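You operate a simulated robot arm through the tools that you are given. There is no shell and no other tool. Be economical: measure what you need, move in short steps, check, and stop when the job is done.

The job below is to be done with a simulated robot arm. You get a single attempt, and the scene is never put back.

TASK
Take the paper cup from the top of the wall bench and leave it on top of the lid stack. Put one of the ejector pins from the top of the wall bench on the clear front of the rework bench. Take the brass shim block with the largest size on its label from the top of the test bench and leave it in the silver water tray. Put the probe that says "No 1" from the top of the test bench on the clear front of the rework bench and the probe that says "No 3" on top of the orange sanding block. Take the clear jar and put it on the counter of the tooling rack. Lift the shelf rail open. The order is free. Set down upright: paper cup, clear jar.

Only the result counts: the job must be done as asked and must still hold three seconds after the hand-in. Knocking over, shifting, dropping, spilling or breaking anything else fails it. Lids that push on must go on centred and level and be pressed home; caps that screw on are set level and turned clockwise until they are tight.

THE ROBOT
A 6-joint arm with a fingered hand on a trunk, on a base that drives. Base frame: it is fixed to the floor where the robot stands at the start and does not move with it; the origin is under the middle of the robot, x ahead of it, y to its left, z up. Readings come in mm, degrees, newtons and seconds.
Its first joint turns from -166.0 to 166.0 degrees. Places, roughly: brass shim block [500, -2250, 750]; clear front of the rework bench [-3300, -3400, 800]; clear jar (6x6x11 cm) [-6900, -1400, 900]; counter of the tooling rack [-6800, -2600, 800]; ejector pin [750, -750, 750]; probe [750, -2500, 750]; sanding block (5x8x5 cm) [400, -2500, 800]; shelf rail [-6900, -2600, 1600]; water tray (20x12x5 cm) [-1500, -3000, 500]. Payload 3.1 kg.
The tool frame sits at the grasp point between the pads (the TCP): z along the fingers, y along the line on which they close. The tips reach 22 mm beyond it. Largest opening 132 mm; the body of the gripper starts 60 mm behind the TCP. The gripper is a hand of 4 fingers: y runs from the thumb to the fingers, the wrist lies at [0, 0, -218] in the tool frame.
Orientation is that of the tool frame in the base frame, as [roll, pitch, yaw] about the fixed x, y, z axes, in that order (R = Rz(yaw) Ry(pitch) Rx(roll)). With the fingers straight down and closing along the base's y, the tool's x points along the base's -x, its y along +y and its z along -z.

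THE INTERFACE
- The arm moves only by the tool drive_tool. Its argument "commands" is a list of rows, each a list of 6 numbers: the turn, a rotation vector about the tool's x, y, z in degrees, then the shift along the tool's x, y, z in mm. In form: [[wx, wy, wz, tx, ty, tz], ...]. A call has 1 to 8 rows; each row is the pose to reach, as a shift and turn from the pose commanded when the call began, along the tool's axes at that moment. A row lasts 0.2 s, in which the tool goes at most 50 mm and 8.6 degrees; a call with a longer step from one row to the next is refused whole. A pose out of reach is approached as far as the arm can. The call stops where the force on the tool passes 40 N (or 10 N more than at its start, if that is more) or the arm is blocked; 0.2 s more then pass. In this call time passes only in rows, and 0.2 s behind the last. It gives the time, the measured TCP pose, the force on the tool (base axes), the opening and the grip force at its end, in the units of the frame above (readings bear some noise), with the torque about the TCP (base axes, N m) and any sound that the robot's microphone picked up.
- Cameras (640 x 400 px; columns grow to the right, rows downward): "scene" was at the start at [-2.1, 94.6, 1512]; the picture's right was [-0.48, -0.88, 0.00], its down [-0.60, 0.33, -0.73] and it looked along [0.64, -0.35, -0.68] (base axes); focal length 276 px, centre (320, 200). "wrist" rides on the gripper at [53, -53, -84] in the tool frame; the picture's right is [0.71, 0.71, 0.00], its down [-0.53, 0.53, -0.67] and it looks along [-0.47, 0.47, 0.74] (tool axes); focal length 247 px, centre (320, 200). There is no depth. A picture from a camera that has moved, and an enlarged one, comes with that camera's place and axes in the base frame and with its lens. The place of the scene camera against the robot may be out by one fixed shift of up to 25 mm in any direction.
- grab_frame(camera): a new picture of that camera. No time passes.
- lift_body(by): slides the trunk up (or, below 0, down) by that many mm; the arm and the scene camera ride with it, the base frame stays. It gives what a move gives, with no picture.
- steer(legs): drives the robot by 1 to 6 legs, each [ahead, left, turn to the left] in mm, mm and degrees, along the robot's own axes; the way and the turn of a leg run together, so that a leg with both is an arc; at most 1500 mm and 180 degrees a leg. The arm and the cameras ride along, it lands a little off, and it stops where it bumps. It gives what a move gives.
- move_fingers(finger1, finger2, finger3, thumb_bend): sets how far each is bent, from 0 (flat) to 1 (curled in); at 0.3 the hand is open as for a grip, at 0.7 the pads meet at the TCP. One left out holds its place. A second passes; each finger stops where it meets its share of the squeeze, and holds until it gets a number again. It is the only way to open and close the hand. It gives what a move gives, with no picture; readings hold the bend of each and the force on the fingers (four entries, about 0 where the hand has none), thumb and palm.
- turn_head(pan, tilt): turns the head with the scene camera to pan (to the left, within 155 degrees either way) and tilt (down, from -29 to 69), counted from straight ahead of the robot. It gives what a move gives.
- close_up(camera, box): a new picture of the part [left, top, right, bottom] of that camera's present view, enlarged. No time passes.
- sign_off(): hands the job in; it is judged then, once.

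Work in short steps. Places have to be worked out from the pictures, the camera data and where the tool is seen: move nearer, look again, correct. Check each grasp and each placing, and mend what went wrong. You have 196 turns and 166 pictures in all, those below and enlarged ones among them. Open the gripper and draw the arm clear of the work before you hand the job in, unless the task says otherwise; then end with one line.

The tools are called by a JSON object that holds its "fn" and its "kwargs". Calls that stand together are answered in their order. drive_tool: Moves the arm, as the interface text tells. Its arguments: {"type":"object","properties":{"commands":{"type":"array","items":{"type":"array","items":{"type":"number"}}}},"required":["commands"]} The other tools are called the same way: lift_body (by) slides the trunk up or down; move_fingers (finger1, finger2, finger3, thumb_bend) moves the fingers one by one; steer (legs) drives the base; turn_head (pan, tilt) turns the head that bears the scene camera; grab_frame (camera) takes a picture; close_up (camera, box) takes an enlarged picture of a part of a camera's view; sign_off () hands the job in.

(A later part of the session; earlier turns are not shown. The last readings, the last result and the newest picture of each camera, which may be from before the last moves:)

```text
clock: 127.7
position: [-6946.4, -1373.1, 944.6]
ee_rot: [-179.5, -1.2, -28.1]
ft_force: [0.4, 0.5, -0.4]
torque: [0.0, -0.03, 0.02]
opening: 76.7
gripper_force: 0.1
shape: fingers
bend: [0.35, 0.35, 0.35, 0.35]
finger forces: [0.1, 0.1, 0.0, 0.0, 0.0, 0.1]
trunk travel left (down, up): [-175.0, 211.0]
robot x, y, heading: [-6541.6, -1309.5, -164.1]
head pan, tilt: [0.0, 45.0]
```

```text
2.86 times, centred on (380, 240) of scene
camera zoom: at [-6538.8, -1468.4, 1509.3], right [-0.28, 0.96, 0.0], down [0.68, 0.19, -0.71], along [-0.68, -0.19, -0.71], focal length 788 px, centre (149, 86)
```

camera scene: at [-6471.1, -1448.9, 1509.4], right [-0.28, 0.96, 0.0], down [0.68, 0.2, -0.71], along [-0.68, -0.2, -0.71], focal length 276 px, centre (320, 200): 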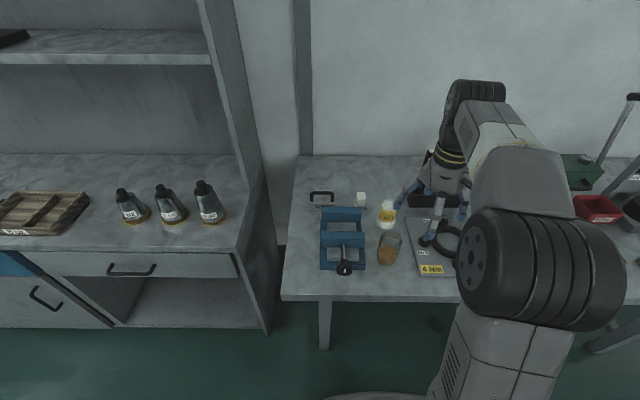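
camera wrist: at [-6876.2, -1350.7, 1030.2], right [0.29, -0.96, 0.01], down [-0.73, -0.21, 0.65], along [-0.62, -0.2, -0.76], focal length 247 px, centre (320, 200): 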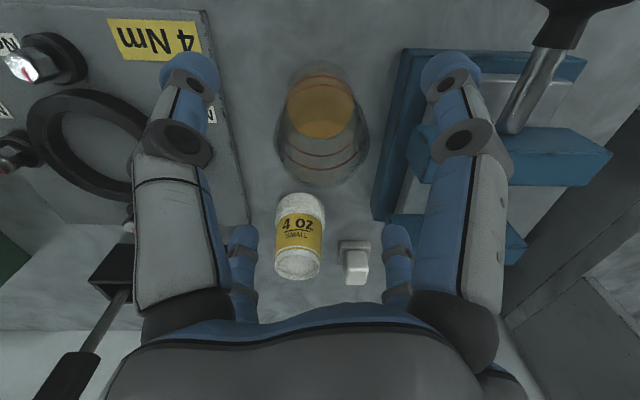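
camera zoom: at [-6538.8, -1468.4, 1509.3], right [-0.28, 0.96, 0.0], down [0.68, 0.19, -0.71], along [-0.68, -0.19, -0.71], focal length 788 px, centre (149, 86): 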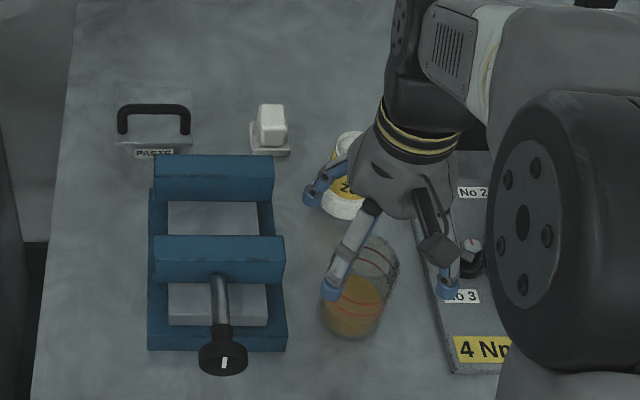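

Clearances look good now. I level the hand and descend to TCP z≈872.

{"fn": "drive_tool", "kwargs": {"commands": [[-0.5, -1.2, 0, 1, 0, 30], [-0.5, -1.2, 0, 1, 0, 55], [-0.5, -1.2, 0, 1, 0, 72]]}}

{"fn": "grab_frame", "kwargs": {"camera": "wrist"}}

```text
clock: 128.5
position: [-6944.2, -1373.2, 873.2]
ee_rot: [179.9, 0.0, -28.1]
ft_force: [0.6, 0.0, 0.5]
torque: [-0.02, -0.03, 0.01]
opening: 76.9
gripper_force: 0.1
shape: fingers
bend: [0.35, 0.35, 0.35, 0.35]
finger forces: [0.1, 0.0, 0.1, 0.0, 0.1, 0.0]
trunk travel left (down, up): [-175.0, 211.0]
robot x, y, heading: [-6545.5, -1308.7, -164.0]
head pan, tilt: [0.0, 45.0]
```

```text
95 pictures are left
camera wrist: at [-6872.0, -1350.9, 957.2], right [0.29, -0.96, 0.0], down [-0.71, -0.22, 0.67], along [-0.64, -0.19, -0.74], focal length 247 px, centre (320, 200)
```

wrist: 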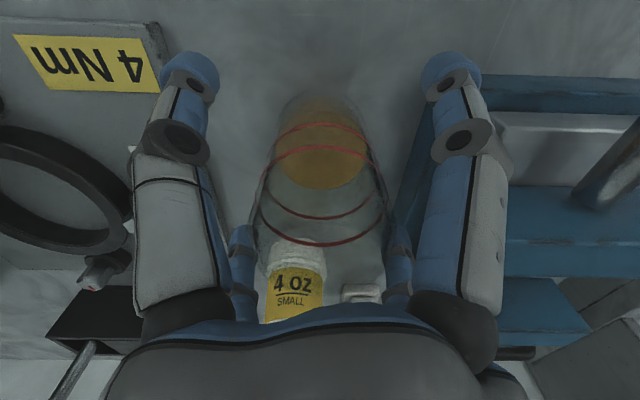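

Jar lies centred between the fingers. I close on it.

{"fn": "move_fingers", "kwargs": {"finger1": 0.6, "finger2": 0.6, "finger3": 0.6, "thumb_bend": 0.6}}

{"fn": "grab_frame", "kwargs": {"camera": "wrist"}}

```text
clock: 129.5
position: [-6944.3, -1372.8, 873.0]
ee_rot: [-180.0, 0.0, -28.0]
ft_force: [0.0, -0.1, 0.0]
torque: [0.01, -0.01, 0.02]
opening: 30.5
gripper_force: 9.7
shape: fingers
bend: [0.54, 0.52, 0.53, 0.55]
finger forces: [4.2, 5.3, 5.1, 0.1, 5.5, 0.0]
trunk travel left (down, up): [-175.0, 211.0]
robot x, y, heading: [-6543.8, -1311.0, -163.8]
head pan, tilt: [0.0, 45.0]
```

```text
94 pictures are left
camera wrist: at [-6871.8, -1350.8, 957.5], right [0.29, -0.96, 0.0], down [-0.71, -0.22, 0.67], along [-0.64, -0.2, -0.74], focal length 247 px, centre (320, 200)
```

wrist: 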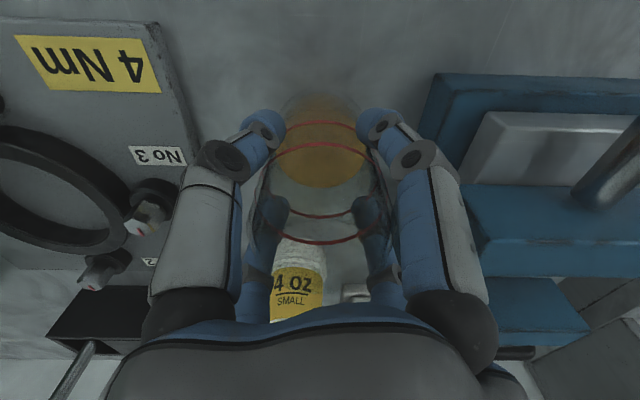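

Gripped evenly. I lift slowly and check.

{"fn": "drive_tool", "kwargs": {"commands": [[0, 0, 0, 0, 0, -8], [0, 0, 0, 0, 0, -25], [0, 0, 0, 0, 0, -55], [0, 0, 0, 0, 0, -95], [0, 0, 0, 0, 0, -140], [0, 0, 0, 0, 0, -185]]}}

{"fn": "close_up", "kwargs": {"camera": "scene", "box": [280, 130, 480, 310]}}

```text
clock: 130.9
position: [-6941.4, -1372.6, 1057.2]
ee_rot: [180.0, -0.1, -28.1]
ft_force: [-0.4, -0.1, -2.4]
torque: [0.01, 0.03, -0.02]
opening: 30.5
gripper_force: 10.2
shape: fingers
bend: [0.54, 0.52, 0.53, 0.55]
finger forces: [4.1, 5.5, 5.1, 0.1, 5.3, 0.0]
trunk travel left (down, up): [-175.0, 211.0]
robot x, y, heading: [-6545.3, -1307.2, -163.9]
head pan, tilt: [0.0, 45.0]
```

```text
2.22 times, centred on (380, 220) of scene
camera zoom: at [-6538.7, -1468.4, 1509.3], right [-0.28, 0.96, 0.0], down [0.68, 0.19, -0.71], along [-0.68, -0.19, -0.71], focal length 613 px, centre (187, 156)
```

zoom: 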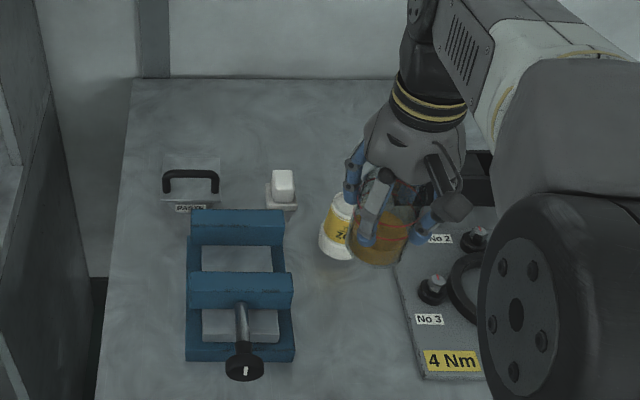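

The jar is held upright. Now toward the rack counter: I back off and move left, then look for a clear place.

{"fn": "steer", "kwargs": {"legs": [[-250, 0, 0], [0, 850, 0]]}}

{"fn": "grab_frame", "kwargs": {"camera": "scene"}}

```text
clock: 136.7
position: [-6478.0, -2110.1, 1057.0]
ee_rot: [-179.9, 0.0, -28.6]
ft_force: [0.3, 0.8, -1.0]
torque: [0.01, -0.05, -0.01]
opening: 30.7
gripper_force: 9.8
shape: fingers
bend: [0.54, 0.52, 0.53, 0.55]
finger forces: [4.2, 5.4, 5.1, 0.0, 5.5, 0.1]
trunk travel left (down, up): [-175.0, 211.0]
robot x, y, heading: [-6080.7, -2051.1, -164.5]
head pan, tilt: [0.0, 45.0]
```

```text
92 pictures are left
camera scene: at [-6076.1, -2208.9, 1509.3], right [-0.27, 0.96, 0.0], down [0.68, 0.19, -0.71], along [-0.68, -0.19, -0.71], focal length 276 px, centre (320, 200)
```

scene: 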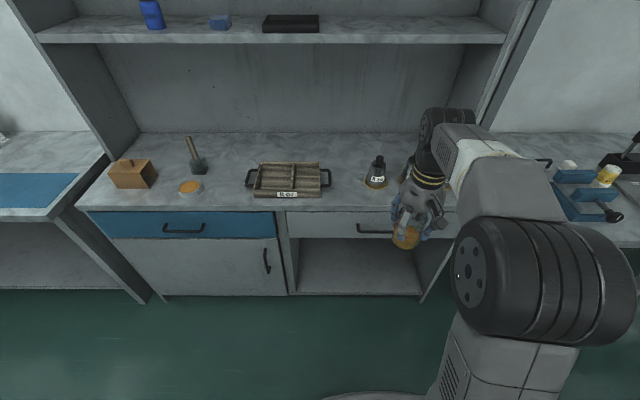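

A clear gap lies between the mallet pad and the tray, near px (226,193). I drive left ~515 mm and ahead 230 mm.

{"fn": "steer", "kwargs": {"legs": [[0, 517, 0], [230, 0, 0]]}}

{"fn": "turn_head", "kwargs": {"pan": -10, "tilt": 50}}

{"fn": "grab_frame", "kwargs": {"camera": "scene"}}

{"fn": "grab_frame", "kwargs": {"camera": "wrist"}}

```text
clock: 141.1
position: [-6558.9, -2678.9, 1056.4]
ee_rot: [180.0, -0.1, -28.6]
ft_force: [-0.7, -0.4, -1.3]
torque: [0.03, -0.03, 0.03]
opening: 30.4
gripper_force: 10.2
shape: fingers
bend: [0.54, 0.52, 0.53, 0.55]
finger forces: [4.1, 5.6, 5.1, 0.0, 5.4, 0.0]
trunk travel left (down, up): [-175.0, 211.0]
robot x, y, heading: [-6160.3, -2616.4, -164.1]
head pan, tilt: [0.0, 45.0]
```

```text
clock: 141.8
position: [-6557.4, -2678.5, 1057.5]
ee_rot: [180.0, 0.1, -28.6]
ft_force: [0.4, 0.4, -2.2]
torque: [-0.01, 0.0, 0.01]
opening: 30.7
gripper_force: 10.4
shape: fingers
bend: [0.54, 0.52, 0.53, 0.55]
finger forces: [4.4, 5.4, 5.1, 0.0, 5.4, 0.0]
trunk travel left (down, up): [-175.0, 211.0]
robot x, y, heading: [-6158.4, -2614.9, -164.9]
head pan, tilt: [-10.0, 50.0]
```

```text
91 pictures are left
camera scene: at [-6153.4, -2762.9, 1502.5], right [-0.1, 1.0, 0.0], down [0.76, 0.07, -0.64], along [-0.64, -0.06, -0.77], focal length 276 px, centre (320, 200)
```

scene: 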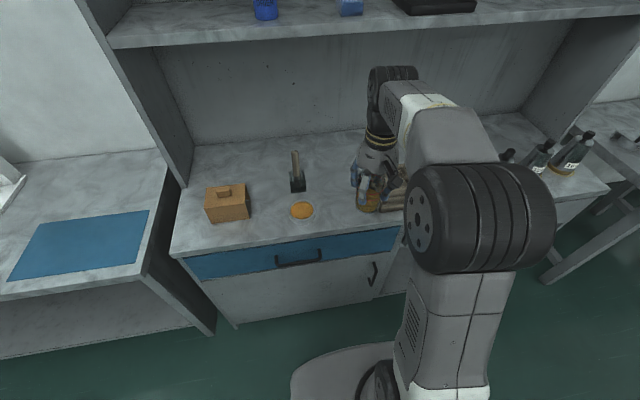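

```text
90 pictures are left
camera wrist: at [-6484.9, -2656.2, 1141.5], right [0.28, -0.96, 0.0], down [-0.71, -0.21, 0.67], along [-0.64, -0.19, -0.74], focal length 247 px, centre (320, 200)
```

wrist: 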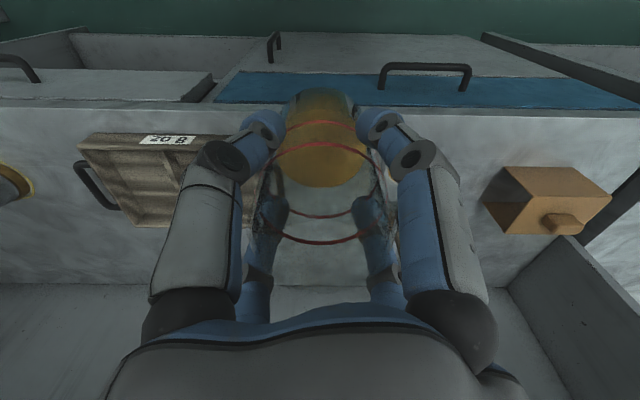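

The jar is ~36 mm short of the counter edge; the gap between pad and tray centres ~27 mm to the left. I drive ahead 90 and left 27.

{"fn": "steer", "kwargs": {"legs": [[95, 27, 0]]}}

{"fn": "grab_frame", "kwargs": {"camera": "wrist"}}

{"fn": "close_up", "kwargs": {"camera": "scene", "box": [200, 110, 440, 260]}}

```text
clock: 143.0
position: [-6640.5, -2731.2, 1056.0]
ee_rot: [-179.9, -0.2, -28.4]
ft_force: [0.3, -0.7, -0.9]
torque: [0.01, -0.04, -0.03]
opening: 30.5
gripper_force: 10.4
shape: fingers
bend: [0.54, 0.52, 0.53, 0.55]
finger forces: [4.1, 5.5, 5.1, 0.1, 5.4, 0.0]
trunk travel left (down, up): [-175.0, 211.0]
robot x, y, heading: [-6242.4, -2665.6, -164.1]
head pan, tilt: [-10.0, 50.0]
```

```text
89 pictures are left
camera wrist: at [-6569.0, -2708.6, 1141.0], right [0.29, -0.96, 0.0], down [-0.71, -0.21, 0.67], along [-0.64, -0.19, -0.75], focal length 247 px, centre (320, 200)
```

wrist: 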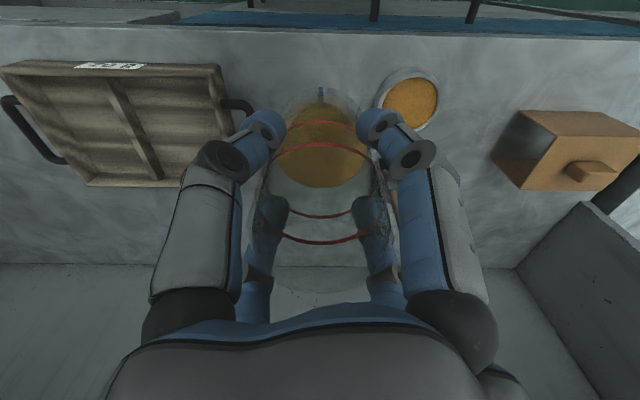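

```text
2.67 times, centred on (320, 185) of scene
camera zoom: at [-6237.7, -2814.6, 1502.4], right [-0.1, 1.0, 0.0], down [0.76, 0.08, -0.64], along [-0.64, -0.06, -0.77], focal length 736 px, centre (320, 240)
```

zoom: 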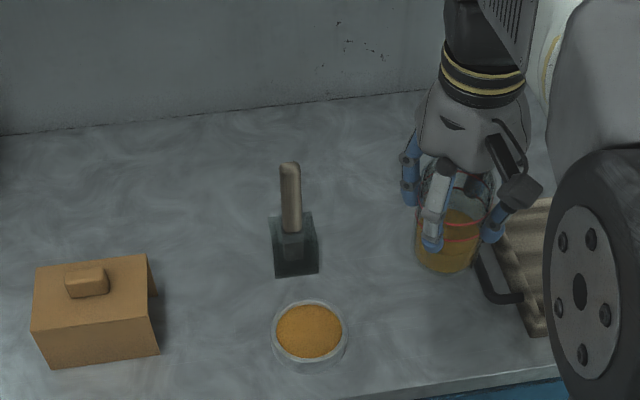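

The gap suits the jar; I move it ~30 mm further in and lower it to ~25 mm above the counter.

{"fn": "drive_tool", "kwargs": {"commands": [[0, 0, 0, -27, 16, 0], [0, 0, 0, -27, 16, 40], [0, 0, 0, -27, 16, 80], [0, 0, 0, -27, 16, 105]]}}

{"fn": "grab_frame", "kwargs": {"camera": "wrist"}}

{"fn": "close_up", "kwargs": {"camera": "scene", "box": [200, 110, 440, 260]}}

```text
clock: 144.0
position: [-6670.2, -2729.5, 953.0]
ee_rot: [179.9, 0.0, -28.4]
ft_force: [-0.7, 0.2, -1.8]
torque: [-0.01, 0.0, 0.01]
opening: 30.5
gripper_force: 10.1
shape: fingers
bend: [0.54, 0.52, 0.53, 0.55]
finger forces: [4.0, 5.5, 5.1, 0.1, 5.3, 0.1]
trunk travel left (down, up): [-175.0, 211.0]
robot x, y, heading: [-6239.3, -2667.2, -164.5]
head pan, tilt: [-10.0, 50.0]
```

```text
87 pictures are left
camera wrist: at [-6598.0, -2707.8, 1037.5], right [0.28, -0.96, 0.0], down [-0.71, -0.21, 0.67], along [-0.64, -0.19, -0.74], focal length 247 px, centre (320, 200)
```

wrist: 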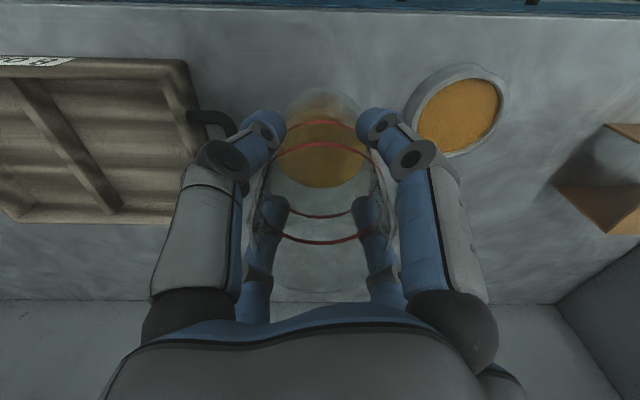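

```text
2.67 times, centred on (320, 185) of scene
camera zoom: at [-6236.0, -2813.6, 1502.4], right [-0.1, 1.0, 0.0], down [0.76, 0.07, -0.64], along [-0.64, -0.06, -0.77], focal length 736 px, centre (320, 240)
```

zoom: 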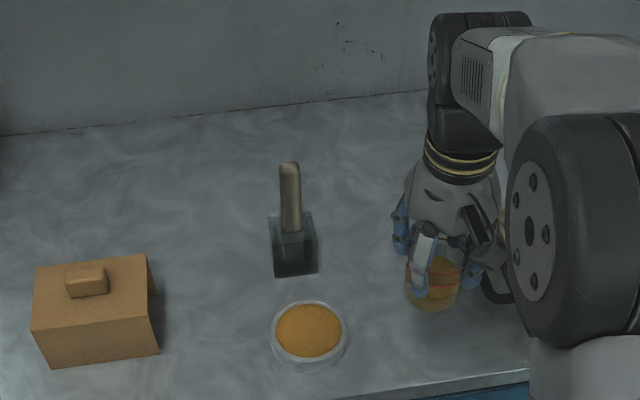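

Well placed; I lower in small steps to contact.

{"fn": "drive_tool", "kwargs": {"commands": [[0, 0, 0, 0, 0, 8], [0, 0, 0, 0, 0, 14], [0, 0, 0, 0, 0, 18], [0, 0, 0, 0, 0, 22]]}}

```text
clock: 145.0
position: [-6671.8, -2730.4, 929.5]
ee_rot: [180.0, 0.0, -28.4]
ft_force: [-0.5, 0.5, -1.4]
torque: [0.02, -0.03, 0.0]
opening: 30.4
gripper_force: 9.3
shape: fingers
bend: [0.54, 0.52, 0.53, 0.55]
finger forces: [4.1, 5.4, 5.2, 0.1, 5.4, 0.0]
trunk travel left (down, up): [-175.0, 211.0]
robot x, y, heading: [-6244.2, -2666.3, -164.5]
head pan, tilt: [-10.0, 50.0]
```

No contact yet; I continue down gently.

{"fn": "drive_tool", "kwargs": {"commands": [[0, 0, 0, 0, 0, 3], [0, 0, 0, 0, 0, 6], [0, 0, 0, 0, 0, 9], [0, 0, 0, 0, 0, 12]]}}

{"fn": "close_up", "kwargs": {"camera": "scene", "box": [320, 160, 420, 240]}}

```text
clock: 146.0
position: [-6672.7, -2730.5, 918.1]
ee_rot: [-180.0, -0.1, -28.4]
ft_force: [-0.6, -0.1, -1.1]
torque: [-0.03, 0.01, 0.01]
opening: 30.7
gripper_force: 9.4
shape: fingers
bend: [0.54, 0.52, 0.53, 0.55]
finger forces: [4.1, 5.4, 5.0, 0.0, 5.3, 0.0]
trunk travel left (down, up): [-175.0, 211.0]
robot x, y, heading: [-6242.1, -2667.9, -164.2]
head pan, tilt: [-10.0, 50.0]
```

```text
5.00 times, centred on (370, 200) of scene
camera zoom: at [-6236.1, -2813.6, 1502.4], right [-0.1, 1.0, 0.0], down [0.76, 0.07, -0.64], along [-0.64, -0.06, -0.77], focal length 1379 px, centre (70, 200)
```

zoom: 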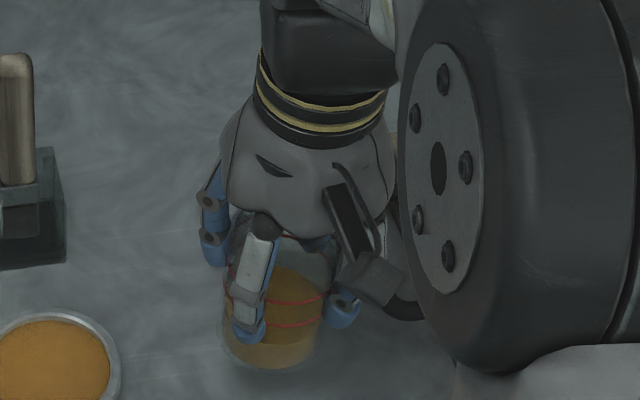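

Shadow suggests the jar is close to the surface; still no contact force. I continue down in small steps.

{"fn": "drive_tool", "kwargs": {"commands": [[0, 0, 0, 0, 0, 3], [0, 0, 0, 0, 0, 6], [0, 0, 0, 0, 0, 9], [0, 0, 0, 0, 0, 12]]}}

```text
clock: 147.0
position: [-6672.6, -2731.4, 907.4]
ee_rot: [180.0, -0.1, -28.4]
ft_force: [-0.7, 0.0, -2.2]
torque: [0.0, 0.04, -0.02]
opening: 30.5
gripper_force: 10.1
shape: fingers
bend: [0.54, 0.52, 0.53, 0.55]
finger forces: [4.0, 5.4, 5.1, 0.0, 5.4, 0.0]
trunk travel left (down, up): [-175.0, 211.0]
robot x, y, heading: [-6241.5, -2667.2, -164.5]
head pan, tilt: [-10.0, 50.0]
```

{"fn": "drive_tool", "kwargs": {"commands": [[0, 0, 0, 0, 0, 3], [0, 0, 0, 0, 0, 6], [0, 0, 0, 0, 0, 9], [0, 0, 0, 0, 0, 12], [0, 0, 0, 0, 0, 15]]}}

{"fn": "grab_frame", "kwargs": {"camera": "wrist"}}

```text
clock: 148.2
position: [-6670.5, -2731.5, 890.1]
ee_rot: [179.9, 0.0, -28.3]
ft_force: [1.0, 0.5, -1.5]
torque: [-0.05, 0.01, 0.04]
opening: 30.7
gripper_force: 10.0
shape: fingers
bend: [0.54, 0.52, 0.53, 0.55]
finger forces: [4.1, 5.4, 5.1, 0.1, 5.3, 0.1]
trunk travel left (down, up): [-175.0, 211.0]
robot x, y, heading: [-6240.0, -2665.0, -164.4]
head pan, tilt: [-10.0, 50.0]
```

```text
84 pictures are left
camera wrist: at [-6598.4, -2709.6, 975.0], right [0.28, -0.96, 0.0], down [-0.71, -0.21, 0.67], along [-0.64, -0.19, -0.74], focal length 247 px, centre (320, 200)
```

wrist: 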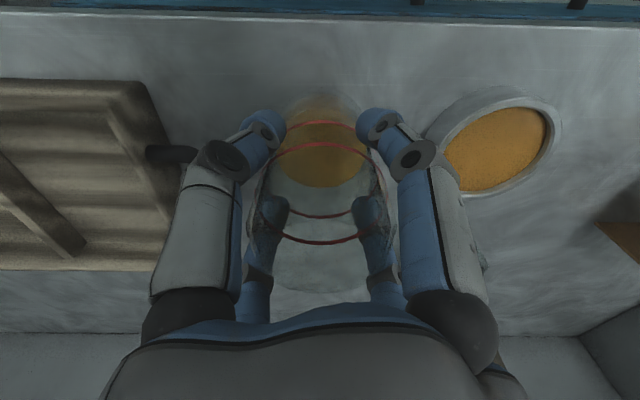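

Still free; neighbours ≥75 mm from the jar axis. I continue down.

{"fn": "drive_tool", "kwargs": {"commands": [[0, 0, 0, 0, 0, 3], [0, 0, 0, 0, 0, 6], [0, 0, 0, 0, 0, 9], [0, 0, 0, 0, 0, 12], [0, 0, 0, 0, 0, 14]]}}

```text
clock: 149.4
position: [-6672.5, -2731.4, 877.5]
ee_rot: [180.0, 0.0, -28.5]
ft_force: [-0.7, -0.1, -2.7]
torque: [-0.01, 0.04, 0.04]
opening: 30.7
gripper_force: 10.2
shape: fingers
bend: [0.54, 0.52, 0.53, 0.55]
finger forces: [4.1, 5.4, 5.1, 0.0, 5.4, 0.1]
trunk travel left (down, up): [-175.0, 211.0]
robot x, y, heading: [-6240.9, -2663.6, -164.3]
head pan, tilt: [-10.0, 50.0]
```

{"fn": "drive_tool", "kwargs": {"commands": [[0, 0, 0, 0, 0, 2], [0, 0, 0, 0, 0, 4], [0, 0, 0, 0, 0, 6], [0, 0, 0, 0, 0, 8], [0, 0, 0, 0, 0, 10]]}}

{"fn": "close_up", "kwargs": {"camera": "scene", "box": [320, 160, 420, 240]}}

```text
clock: 150.6
position: [-6672.0, -2731.2, 868.2]
ee_rot: [180.0, 0.0, -28.4]
ft_force: [-1.9, 2.9, 19.0]
torque: [0.05, 0.06, 0.0]
opening: 30.3
gripper_force: 12.4
shape: fingers
bend: [0.54, 0.52, 0.53, 0.55]
finger forces: [4.4, 6.0, 6.6, 0.0, 7.3, 0.0]
trunk travel left (down, up): [-175.0, 211.0]
robot x, y, heading: [-6243.5, -2668.4, -164.5]
head pan, tilt: [-10.0, 50.0]
```

```text
5.00 times, centred on (370, 200) of scene
camera zoom: at [-6234.1, -2812.7, 1502.6], right [-0.1, 1.0, 0.0], down [0.76, 0.07, -0.64], along [-0.64, -0.06, -0.77], focal length 1379 px, centre (70, 200)
```

zoom: 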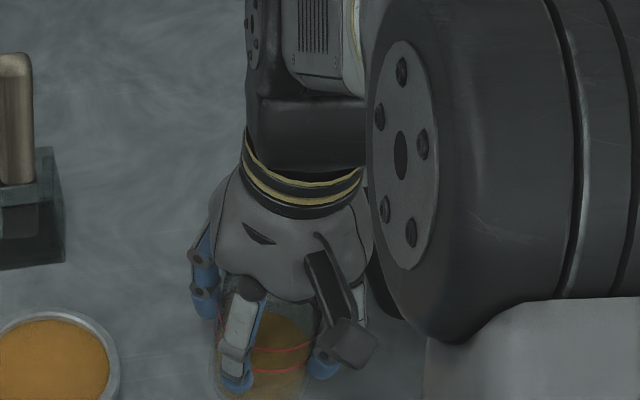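

Contact (19 N). I release with a modest opening and raise straight up.

{"fn": "move_fingers", "kwargs": {"finger1": 0.4, "finger2": 0.4, "finger3": 0.4, "thumb_bend": 0.4}}

{"fn": "drive_tool", "kwargs": {"commands": [[0, 0, 0, 0, 0, -15], [0, 0, 0, 0, 0, -45], [0, 0, 0, 0, 0, -90], [0, 0, 0, 0, 0, -135], [0, 0, 0, 0, 0, -180]]}}

{"fn": "grab_frame", "kwargs": {"camera": "wrist"}}

{"fn": "close_up", "kwargs": {"camera": "scene", "box": [260, 120, 460, 260]}}

```text
clock: 151.6
position: [-6671.5, -2731.6, 867.2]
ee_rot: [180.0, -0.1, -28.5]
ft_force: [-1.0, 0.2, -0.4]
torque: [0.03, 0.0, 0.0]
opening: 64.3
gripper_force: 0.0
shape: fingers
bend: [0.4, 0.4, 0.4, 0.4]
finger forces: [0.0, 0.0, 0.0, 0.0, 0.0, 0.0]
trunk travel left (down, up): [-175.0, 211.0]
robot x, y, heading: [-6239.9, -2667.6, -164.5]
head pan, tilt: [-10.0, 50.0]
```

```text
clock: 152.8
position: [-6670.4, -2728.9, 1051.5]
ee_rot: [-180.0, 0.0, -28.5]
ft_force: [-0.1, 0.0, 0.8]
torque: [0.01, 0.0, 0.01]
opening: 64.5
gripper_force: 0.0
shape: fingers
bend: [0.4, 0.4, 0.4, 0.4]
finger forces: [0.0, 0.0, 0.0, 0.0, 0.1, 0.0]
trunk travel left (down, up): [-175.0, 211.0]
robot x, y, heading: [-6242.3, -2668.7, -164.2]
head pan, tilt: [-10.0, 50.0]
```

```text
82 pictures are left
camera wrist: at [-6598.4, -2706.3, 1133.9], right [0.29, -0.96, 0.0], down [-0.71, -0.21, 0.67], along [-0.64, -0.19, -0.74], focal length 247 px, centre (320, 200)
```

wrist: 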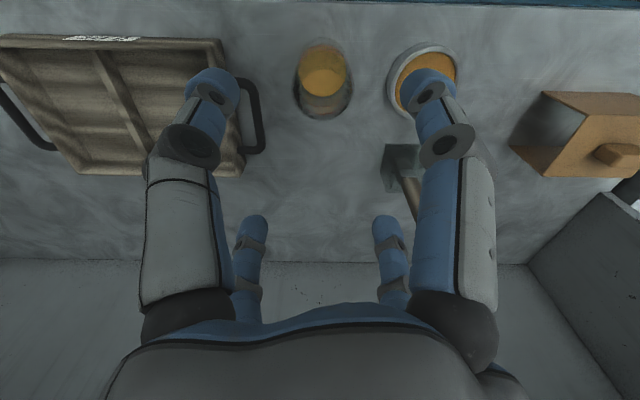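

```text
2.86 times, centred on (360, 190) of scene
camera zoom: at [-6235.7, -2813.5, 1502.4], right [-0.1, 1.0, 0.0], down [0.76, 0.07, -0.64], along [-0.64, -0.06, -0.77], focal length 788 px, centre (206, 229)
```

zoom: 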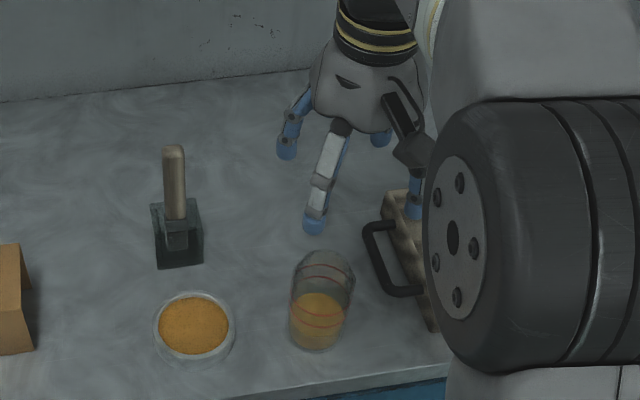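

The jar stands upright on the counter. Now the rail: I back off, raise the trunk fully and look at the top shelf.

{"fn": "steer", "kwargs": {"legs": [[-280, 0, 0]]}}

{"fn": "lift_body", "kwargs": {"by": 200}}

{"fn": "turn_head", "kwargs": {"pan": -10, "tilt": 12}}

{"fn": "grab_frame", "kwargs": {"camera": "scene"}}

```text
clock: 154.7
position: [-6400.2, -2651.0, 1050.5]
ee_rot: [180.0, 0.0, -28.8]
ft_force: [-0.2, -0.2, 0.4]
torque: [-0.03, -0.01, -0.01]
opening: 64.4
gripper_force: 0.0
shape: fingers
bend: [0.4, 0.4, 0.4, 0.4]
finger forces: [0.0, 0.0, 0.0, 0.1, 0.0, 0.0]
trunk travel left (down, up): [-175.0, 211.0]
robot x, y, heading: [-5971.8, -2594.4, -164.5]
head pan, tilt: [-10.0, 50.0]
```

```text
clock: 156.9
position: [-6402.0, -2650.8, 1248.2]
ee_rot: [180.0, -0.1, -28.9]
ft_force: [0.4, -0.1, 0.0]
torque: [-0.01, 0.0, -0.01]
opening: 64.3
gripper_force: 0.0
shape: fingers
bend: [0.4, 0.4, 0.4, 0.4]
finger forces: [0.0, 0.1, 0.1, 0.0, 0.0, 0.1]
trunk travel left (down, up): [-375.0, 11.0]
robot x, y, heading: [-5971.2, -2591.8, -164.6]
head pan, tilt: [-10.0, 50.0]
```

```text
clock: 157.9
position: [-6400.6, -2652.1, 1248.8]
ee_rot: [-179.9, -0.1, -28.9]
ft_force: [-0.4, -0.4, -0.3]
torque: [-0.02, 0.0, -0.02]
opening: 64.2
gripper_force: 0.2
shape: fingers
bend: [0.4, 0.4, 0.4, 0.4]
finger forces: [0.1, 0.0, 0.0, 0.0, 0.1, 0.0]
trunk travel left (down, up): [-375.0, 11.0]
robot x, y, heading: [-5972.2, -2594.1, -164.6]
head pan, tilt: [-10.0, 12.0]
```

```text
80 pictures are left
camera scene: at [-5982.4, -2740.5, 1760.7], right [-0.09, 1.0, 0.0], down [0.21, 0.02, -0.98], along [-0.97, -0.09, -0.21], focal length 276 px, centre (320, 200)
```

scene: 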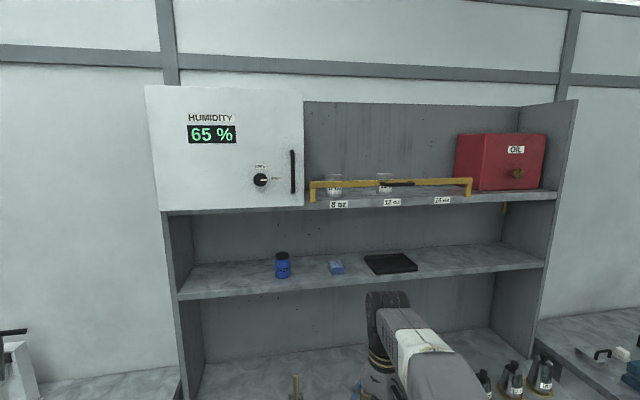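

{"fn": "close_up", "kwargs": {"camera": "scene", "box": [290, 140, 510, 230]}}

```text
2.91 times, centred on (400, 185) of scene
camera zoom: at [-5982.4, -2740.5, 1760.7], right [-0.09, 1.0, 0.0], down [0.21, 0.02, -0.98], along [-0.97, -0.09, -0.21], focal length 802 px, centre (87, 244)
```

zoom: 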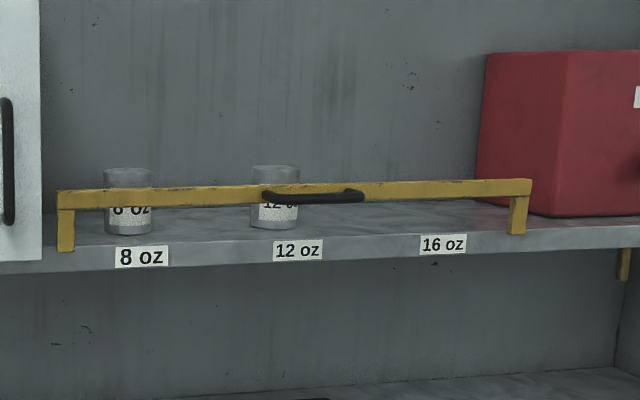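

The rail is a yellow bar with a black bow handle at its middle, around (-6881,-2570,1623). I'll take it with a horizontal hand: first yaw the tool square to the rack and raise it.

{"fn": "drive_tool", "kwargs": {"commands": [[0, 0, -8, 0, 0, -25], [0, 0, -16, 0, 0, -50], [0, 0, -24, 0, 0, -75], [0, 0, -32, 0, 0, -100], [0, 0, -40, 0, 0, -125], [0, 0, -44.3, 0, 0, -150]]}}

{"fn": "drive_tool", "kwargs": {"commands": [[0, -8, 0, 0, 0, 0], [0, -16, 0, 0, 0, 0], [0, -24, 0, 0, 0, -5], [0, -32, 0, -10, 0, -10], [0, -40, 0, -20, 0, -15], [0, -48, 0, -30, 0, -20]]}}

```text
clock: 159.3
position: [-6393.1, -2649.9, 1391.3]
ee_rot: [-180.0, -0.1, 15.7]
ft_force: [0.0, -0.2, 0.7]
torque: [0.01, -0.02, 0.04]
opening: 64.5
gripper_force: 0.1
shape: fingers
bend: [0.4, 0.4, 0.4, 0.4]
finger forces: [0.0, 0.0, 0.1, 0.1, 0.1, 0.0]
out of reach, approached as far as the arm can: row 6
trunk travel left (down, up): [-375.0, 11.0]
robot x, y, heading: [-5969.4, -2589.4, -164.9]
head pan, tilt: [-10.0, 12.0]
```

```text
clock: 160.8
position: [-6424.5, -2658.2, 1412.2]
ee_rot: [179.9, 48.1, 15.5]
ft_force: [-0.6, 0.4, 0.1]
torque: [0.03, -0.02, 0.0]
opening: 64.3
gripper_force: 0.1
shape: fingers
bend: [0.4, 0.4, 0.4, 0.4]
finger forces: [0.0, 0.1, 0.1, 0.1, 0.0, 0.0]
trunk travel left (down, up): [-375.0, 11.0]
robot x, y, heading: [-5973.2, -2589.3, -164.8]
head pan, tilt: [-10.0, 12.0]
```

I continue the tilt to horizontal while rising.

{"fn": "drive_tool", "kwargs": {"commands": [[0, -7, 0, -23, 0, -12], [0, -14, 0, -46, 0, -24], [0, -21, 0, -69, 0, -36], [0, -28, 0, -92, 0, -48], [0, -35, 0, -115, 0, -60], [0, -41.9, 0, -138, 0, -70]]}}

{"fn": "steer", "kwargs": {"legs": [[0, -266, 0], [180, 0, 0]]}}

{"fn": "grab_frame", "kwargs": {"camera": "wrist"}}

{"fn": "grab_frame", "kwargs": {"camera": "scene"}}

```text
clock: 162.2
position: [-6463.8, -2668.7, 1565.2]
ee_rot: [172.6, 89.5, 8.0]
ft_force: [-0.1, 0.2, 0.4]
torque: [0.02, -0.01, 0.0]
opening: 64.3
gripper_force: 0.2
shape: fingers
bend: [0.4, 0.4, 0.4, 0.4]
finger forces: [0.1, 0.0, 0.0, 0.0, 0.0, 0.0]
trunk travel left (down, up): [-375.0, 11.0]
robot x, y, heading: [-5970.9, -2592.4, -164.8]
head pan, tilt: [-10.0, 12.0]
```

```text
clock: 165.2
position: [-6710.9, -2463.3, 1564.2]
ee_rot: [170.9, 89.5, 6.6]
ft_force: [-0.4, 0.2, -0.8]
torque: [-0.07, -0.04, -0.02]
opening: 64.6
gripper_force: 0.0
shape: fingers
bend: [0.4, 0.4, 0.4, 0.4]
finger forces: [0.1, 0.0, 0.0, 0.1, 0.1, 0.0]
trunk travel left (down, up): [-375.0, 11.0]
robot x, y, heading: [-6217.2, -2380.0, -164.5]
head pan, tilt: [-10.0, 12.0]
```

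```text
78 pictures are left
camera wrist: at [-6643.1, -2389.3, 1511.8], right [0.2, -0.68, -0.71], down [0.78, -0.33, 0.53], along [-0.59, -0.66, 0.47], focal length 247 px, centre (320, 200)
```

wrist: 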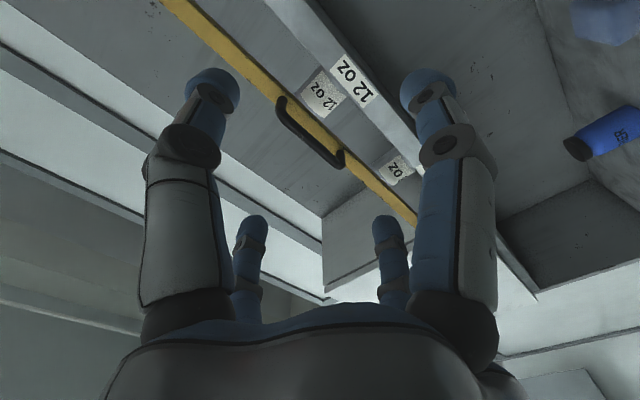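

```text
77 pictures are left
camera scene: at [-6228.9, -2531.9, 1760.8], right [-0.1, 1.0, 0.0], down [0.21, 0.02, -0.98], along [-0.97, -0.09, -0.21], focal length 276 px, centre (320, 200)
```

scene: 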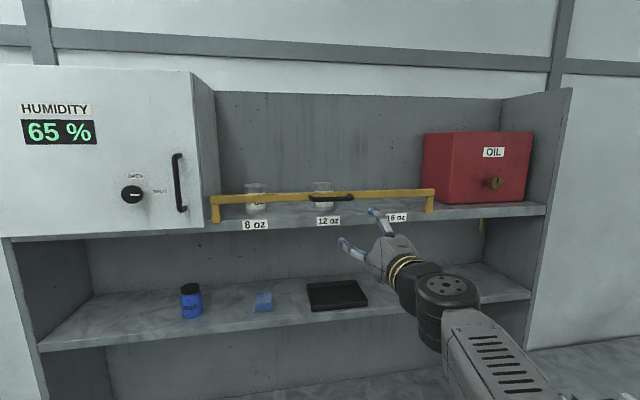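

Handle seen at about (-6888,-2560,1622). I shift the hand up 58 mm and left 46 mm, still well in front.

{"fn": "drive_tool", "kwargs": {"commands": [[0, 0, 0, -29, 23, 0], [0, 0, 0, -58, 46, 0]]}}

{"fn": "grab_frame", "kwargs": {"camera": "wrist"}}

```text
clock: 165.8
position: [-6697.4, -2511.0, 1623.6]
ee_rot: [168.5, 89.5, 4.5]
ft_force: [0.4, -0.6, -0.4]
torque: [-0.03, -0.01, -0.01]
opening: 64.5
gripper_force: 0.1
shape: fingers
bend: [0.4, 0.4, 0.4, 0.4]
finger forces: [0.0, 0.0, 0.1, 0.1, 0.1, 0.0]
trunk travel left (down, up): [-375.0, 11.0]
robot x, y, heading: [-6216.8, -2383.2, -164.6]
head pan, tilt: [-10.0, 12.0]
```

```text
76 pictures are left
camera wrist: at [-6630.2, -2436.6, 1570.6], right [0.2, -0.68, -0.71], down [0.78, -0.32, 0.53], along [-0.59, -0.66, 0.47], focal length 247 px, centre (320, 200)
```

wrist: 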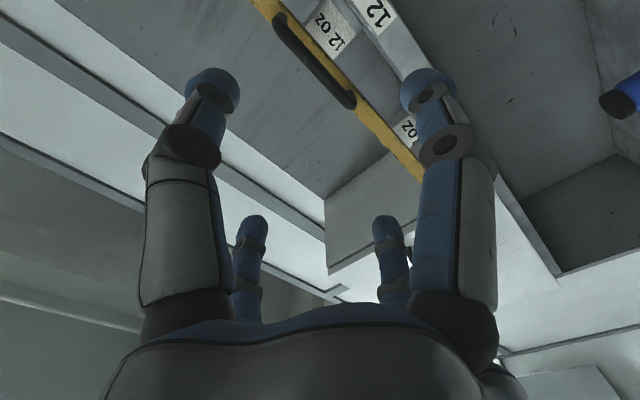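

Handle triangulates to (-6888,-2553,1620), aligned ahead of the hand. I roll the hand 45° so two fingers pass above and two below the bar.

{"fn": "drive_tool", "kwargs": {"commands": [[0, 0, -8, 0, 0, 0], [0, 0, -16, 0, 0, 0], [0, 0, -24, 0, 0, 0], [0, 0, -32, 0, 0, 0], [0, 0, -40, 0, 0, 0], [0, 0, -45, 3, -7, 0]]}}

{"fn": "steer", "kwargs": {"legs": [[120, 0, 0]]}}

{"fn": "grab_frame", "kwargs": {"camera": "wrist"}}

{"fn": "close_up", "kwargs": {"camera": "scene", "box": [200, 130, 480, 290]}}

```text
clock: 167.2
position: [-6700.1, -2501.0, 1619.7]
ee_rot: [-90.6, 45.0, 105.3]
ft_force: [0.2, -0.9, 0.1]
torque: [0.0, -0.04, 0.02]
opening: 64.2
gripper_force: 0.1
shape: fingers
bend: [0.4, 0.4, 0.4, 0.4]
finger forces: [0.1, 0.0, 0.0, 0.1, 0.0, 0.0]
trunk travel left (down, up): [-375.0, 11.0]
robot x, y, heading: [-6215.2, -2381.2, -164.3]
head pan, tilt: [-10.0, 12.0]
```

```text
clock: 168.4
position: [-6814.7, -2532.0, 1618.4]
ee_rot: [-90.7, 45.2, 105.1]
ft_force: [-0.2, 0.0, 0.4]
torque: [0.03, -0.02, -0.01]
opening: 64.5
gripper_force: 0.1
shape: fingers
bend: [0.4, 0.4, 0.4, 0.4]
finger forces: [0.1, 0.0, 0.0, 0.0, 0.1, 0.0]
trunk travel left (down, up): [-375.0, 11.0]
robot x, y, heading: [-6331.5, -2414.5, -164.3]
head pan, tilt: [-10.0, 12.0]
```

```text
75 pictures are left
camera wrist: at [-6753.5, -2436.6, 1620.3], right [0.01, 0.0, -1.0], down [0.84, -0.54, 0.01], along [-0.54, -0.84, -0.01], focal length 247 px, centre (320, 200)
```

wrist: 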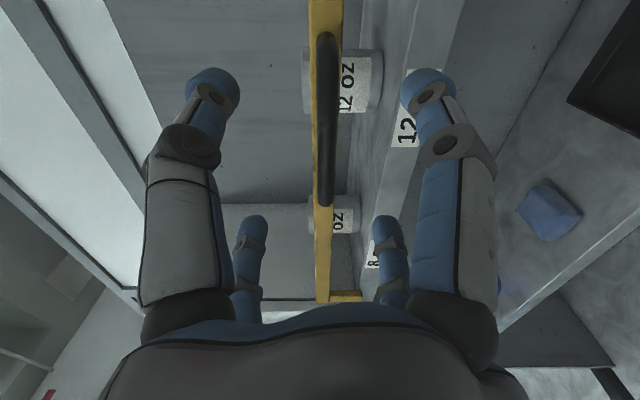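

```text
2.29 times, centred on (340, 210) of scene
camera zoom: at [-6342.7, -2563.5, 1760.8], right [-0.09, 1.0, 0.0], down [0.21, 0.02, -0.98], along [-0.97, -0.09, -0.21], focal length 630 px, centre (274, 177)
```

zoom: 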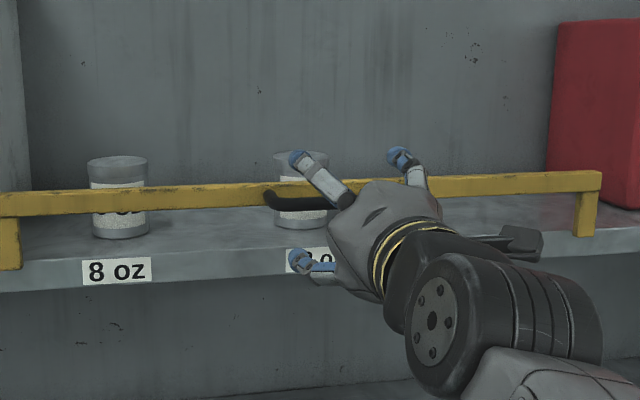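

The hand is squared up to the handle with two fingers above and two below. I advance 45 mm and check.

{"fn": "drive_tool", "kwargs": {"commands": [[0, 0, 0, 2, 2, 25], [0, 0, 0, 2, 2, 45]]}}

{"fn": "grab_frame", "kwargs": {"camera": "wrist"}}

{"fn": "close_up", "kwargs": {"camera": "scene", "box": [250, 130, 450, 250]}}

```text
clock: 169.0
position: [-6858.8, -2543.3, 1614.0]
ee_rot: [-90.7, 45.1, 105.2]
ft_force: [0.6, -1.1, -0.1]
torque: [-0.02, -0.03, 0.0]
opening: 64.3
gripper_force: 0.0
shape: fingers
bend: [0.4, 0.4, 0.4, 0.4]
finger forces: [0.0, 0.1, 0.0, 0.1, 0.0, 0.0]
trunk travel left (down, up): [-375.0, 11.0]
robot x, y, heading: [-6332.9, -2415.5, -164.7]
head pan, tilt: [-10.0, 12.0]
```

```text
73 pictures are left
camera wrist: at [-6798.1, -2448.1, 1615.7], right [0.01, 0.0, -1.0], down [0.84, -0.54, 0.01], along [-0.54, -0.84, -0.01], focal length 247 px, centre (320, 200)
```

wrist: 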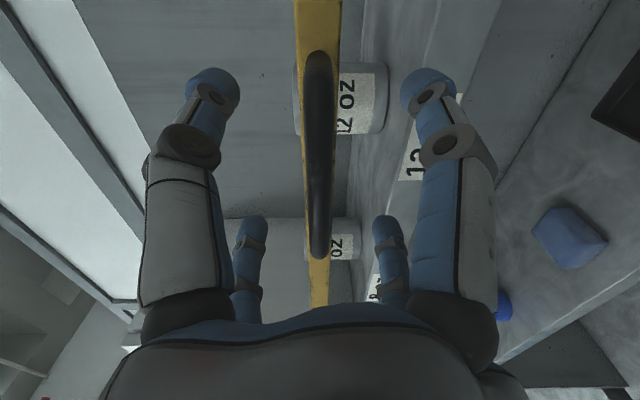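

```text
3.20 times, centred on (350, 190) of scene
camera zoom: at [-6344.5, -2564.0, 1760.7], right [-0.09, 1.0, 0.0], down [0.21, 0.02, -0.98], along [-0.97, -0.09, -0.21], focal length 883 px, centre (224, 232)
```

zoom: 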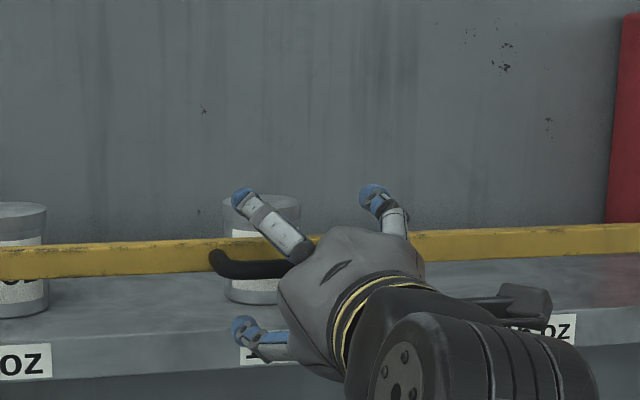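

Handle is nearly in grip range. I narrow the fingers a bit (to clear the shelf below), shift slightly and advance 24 mm.

{"fn": "move_fingers", "kwargs": {"finger1": 0.46, "finger2": 0.46, "finger3": 0.46, "thumb_bend": 0.46}}

{"fn": "drive_tool", "kwargs": {"commands": [[0, 0, 0, 2, -6, 0], [0, 0, 0, 2, -6, 12], [0, 0, 0, 2, -6, 24]]}}

{"fn": "grab_frame", "kwargs": {"camera": "wrist"}}

```text
clock: 170.0
position: [-6857.0, -2543.0, 1615.4]
ee_rot: [-90.6, 45.1, 105.0]
ft_force: [-0.1, -0.3, -0.3]
torque: [-0.02, 0.01, 0.01]
opening: 50.9
gripper_force: 0.0
shape: fingers
bend: [0.46, 0.46, 0.46, 0.46]
finger forces: [0.0, 0.0, 0.1, 0.1, 0.1, 0.0]
trunk travel left (down, up): [-375.0, 11.0]
robot x, y, heading: [-6332.3, -2418.0, -164.4]
head pan, tilt: [-10.0, 12.0]
```

```text
clock: 170.8
position: [-6884.1, -2543.5, 1617.1]
ee_rot: [-90.8, 45.1, 105.1]
ft_force: [0.1, 0.6, -0.7]
torque: [0.0, 0.01, 0.0]
opening: 50.8
gripper_force: 0.0
shape: fingers
bend: [0.46, 0.46, 0.46, 0.46]
finger forces: [0.1, 0.0, 0.1, 0.1, 0.0, 0.0]
trunk travel left (down, up): [-375.0, 11.0]
robot x, y, heading: [-6334.3, -2413.9, -164.8]
head pan, tilt: [-10.0, 12.0]
```

```text
71 pictures are left
camera wrist: at [-6822.3, -2448.6, 1619.2], right [0.01, 0.0, -1.0], down [0.84, -0.54, 0.01], along [-0.54, -0.84, -0.01], focal length 247 px, centre (320, 200)
```

wrist: 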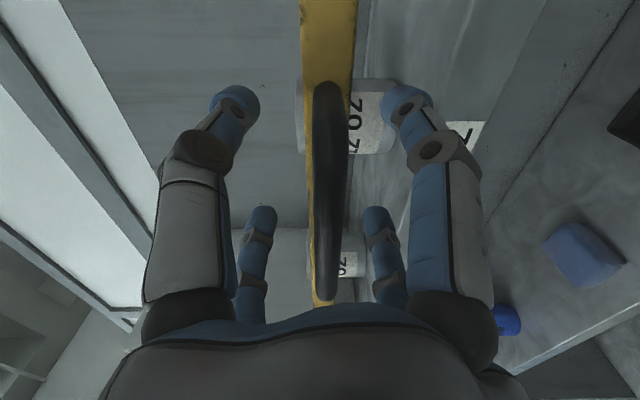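

The handle is at the TCP, between upper and lower fingers. I close firmly.

{"fn": "move_fingers", "kwargs": {"finger1": 0.72, "finger2": 0.72, "finger3": 0.72, "thumb_bend": 0.72}}

{"fn": "grab_frame", "kwargs": {"camera": "wrist"}}

```text
clock: 171.8
position: [-6884.0, -2543.4, 1619.0]
ee_rot: [-90.7, 45.2, 105.0]
ft_force: [1.0, 0.2, -6.4]
torque: [0.08, -0.14, -0.04]
opening: 13.5
gripper_force: 15.5
shape: fingers
bend: [0.6, 0.6, 0.64, 0.65]
finger forces: [9.6, 9.4, 4.9, 0.1, 8.1, 0.0]
trunk travel left (down, up): [-375.0, 11.0]
robot x, y, heading: [-6334.0, -2415.7, -164.5]
head pan, tilt: [-10.0, 12.0]
```

```text
70 pictures are left
camera wrist: at [-6822.2, -2448.5, 1618.9], right [0.01, 0.0, -1.0], down [0.84, -0.54, 0.01], along [-0.54, -0.84, -0.01], focal length 247 px, centre (320, 200)
```

wrist: 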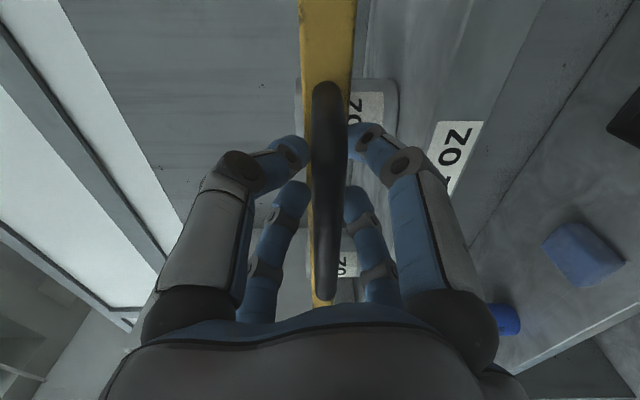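

Gripped the handle (15 N). I lift gently 20 mm and read the forces to learn how it moves.

{"fn": "drive_tool", "kwargs": {"commands": [[0, 0, 0, -3.5, -3.5, 0], [0, 0, 0, -7, -7, 0], [0, 0, 0, -10.6, -10.6, 0], [0, 0, 0, -14, -14, 0]]}}

{"fn": "grab_frame", "kwargs": {"camera": "scene"}}

```text
clock: 172.5
position: [-6884.8, -2544.4, 1620.5]
ee_rot: [-92.9, 45.1, 103.7]
ft_force: [7.5, 1.7, -9.1]
torque: [0.1, -0.25, 0.02]
opening: 13.8
gripper_force: 22.9
shape: fingers
bend: [0.59, 0.59, 0.65, 0.66]
finger forces: [14.2, 13.4, 8.0, 0.0, 10.4, 0.1]
trunk travel left (down, up): [-375.0, 11.0]
robot x, y, heading: [-6332.9, -2414.7, -164.5]
head pan, tilt: [-10.0, 12.0]
stopped in row 3: the force on the tool passed its limit (the readings are from after the stop); the commanded pose is now the measured one
```

```text
69 pictures are left
camera scene: at [-6341.5, -2563.1, 1761.0], right [-0.09, 1.0, 0.0], down [0.21, 0.02, -0.98], along [-0.97, -0.09, -0.21], focal length 276 px, centre (320, 200)
```

scene: 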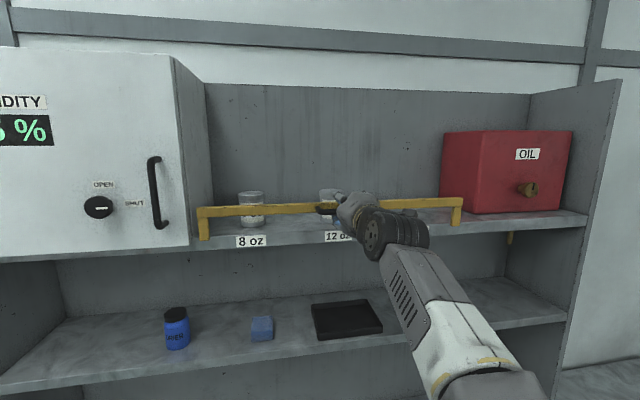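

The rail didn't rise by pure vertical pull. I look closely at both ends for the hinge arrangement.

{"fn": "close_up", "kwargs": {"camera": "scene", "box": [180, 180, 280, 250]}}

{"fn": "close_up", "kwargs": {"camera": "scene", "box": [390, 180, 530, 260]}}

```text
5.71 times, centred on (230, 215) of scene
camera zoom: at [-6341.5, -2563.1, 1761.0], right [-0.09, 1.0, 0.0], down [0.21, 0.02, -0.98], along [-0.97, -0.09, -0.21], focal length 1576 px, centre (834, 114)
```

zoom: 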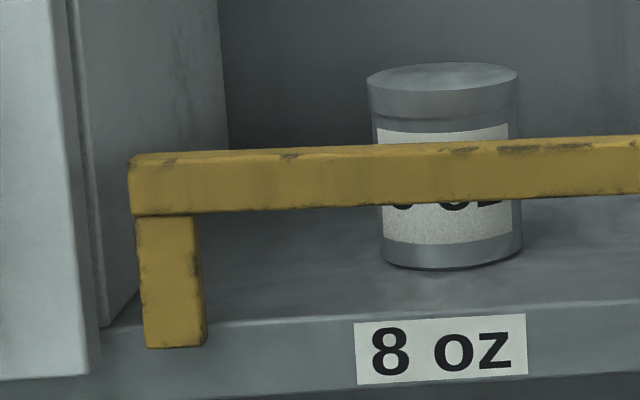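

```text
4.57 times, centred on (460, 220) of scene
camera zoom: at [-6341.5, -2563.1, 1761.0], right [-0.09, 1.0, 0.0], down [0.21, 0.02, -0.98], along [-0.97, -0.09, -0.21], focal length 1261 px, centre (-320, 109)
```

zoom: 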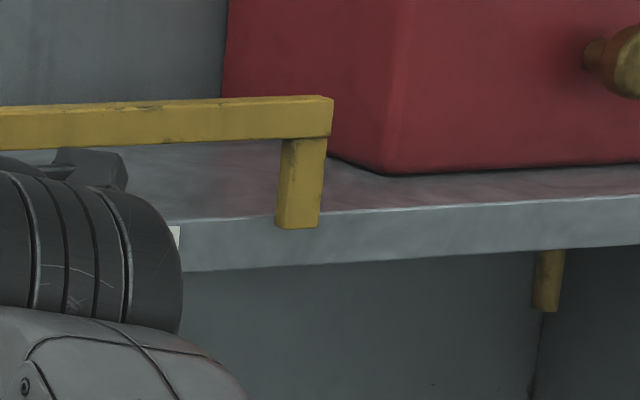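

The legs run down over the shelf's front edge, so it should slide or swing up but moves stiffly. I try lifting much more slowly.

{"fn": "drive_tool", "kwargs": {"commands": [[0, 0, 0, -0.8, -0.8, 0], [0, 0, 0, -1.6, -1.6, 0], [0, 0, 0, -2.4, -2.4, 0], [0, 0, 0, -3.2, -3.2, 0], [0, 0, 0, -4, -4, 0], [0, 0, 0, -4.8, -4.8, 0], [0, 0, 0, -5.6, -5.6, 0], [0, 0, 0, -6.4, -6.4, 0]]}}

{"fn": "grab_frame", "kwargs": {"camera": "wrist"}}

```text
clock: 173.8
position: [-6885.0, -2543.6, 1620.7]
ee_rot: [-94.4, 45.0, 102.7]
ft_force: [7.7, 2.2, -8.4]
torque: [0.08, -0.26, -0.05]
opening: 13.8
gripper_force: 22.9
shape: fingers
bend: [0.59, 0.58, 0.65, 0.67]
finger forces: [13.9, 13.6, 8.0, 0.1, 11.0, 0.0]
trunk travel left (down, up): [-375.0, 11.0]
robot x, y, heading: [-6330.6, -2417.6, -164.5]
head pan, tilt: [-10.0, 12.0]
stopped in row 6: the force on the tool passed its limit (the readings are from after the stop); the commanded pose is now the measured one
```

```text
66 pictures are left
camera wrist: at [-6824.4, -2448.7, 1624.9], right [0.05, 0.01, -1.0], down [0.84, -0.53, 0.04], along [-0.53, -0.85, -0.04], focal length 247 px, centre (320, 200)
```

wrist: 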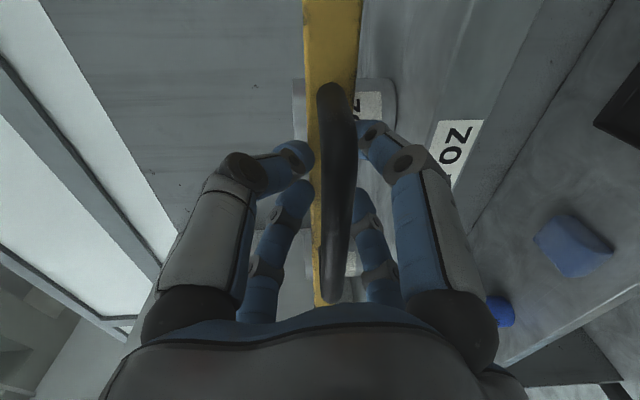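

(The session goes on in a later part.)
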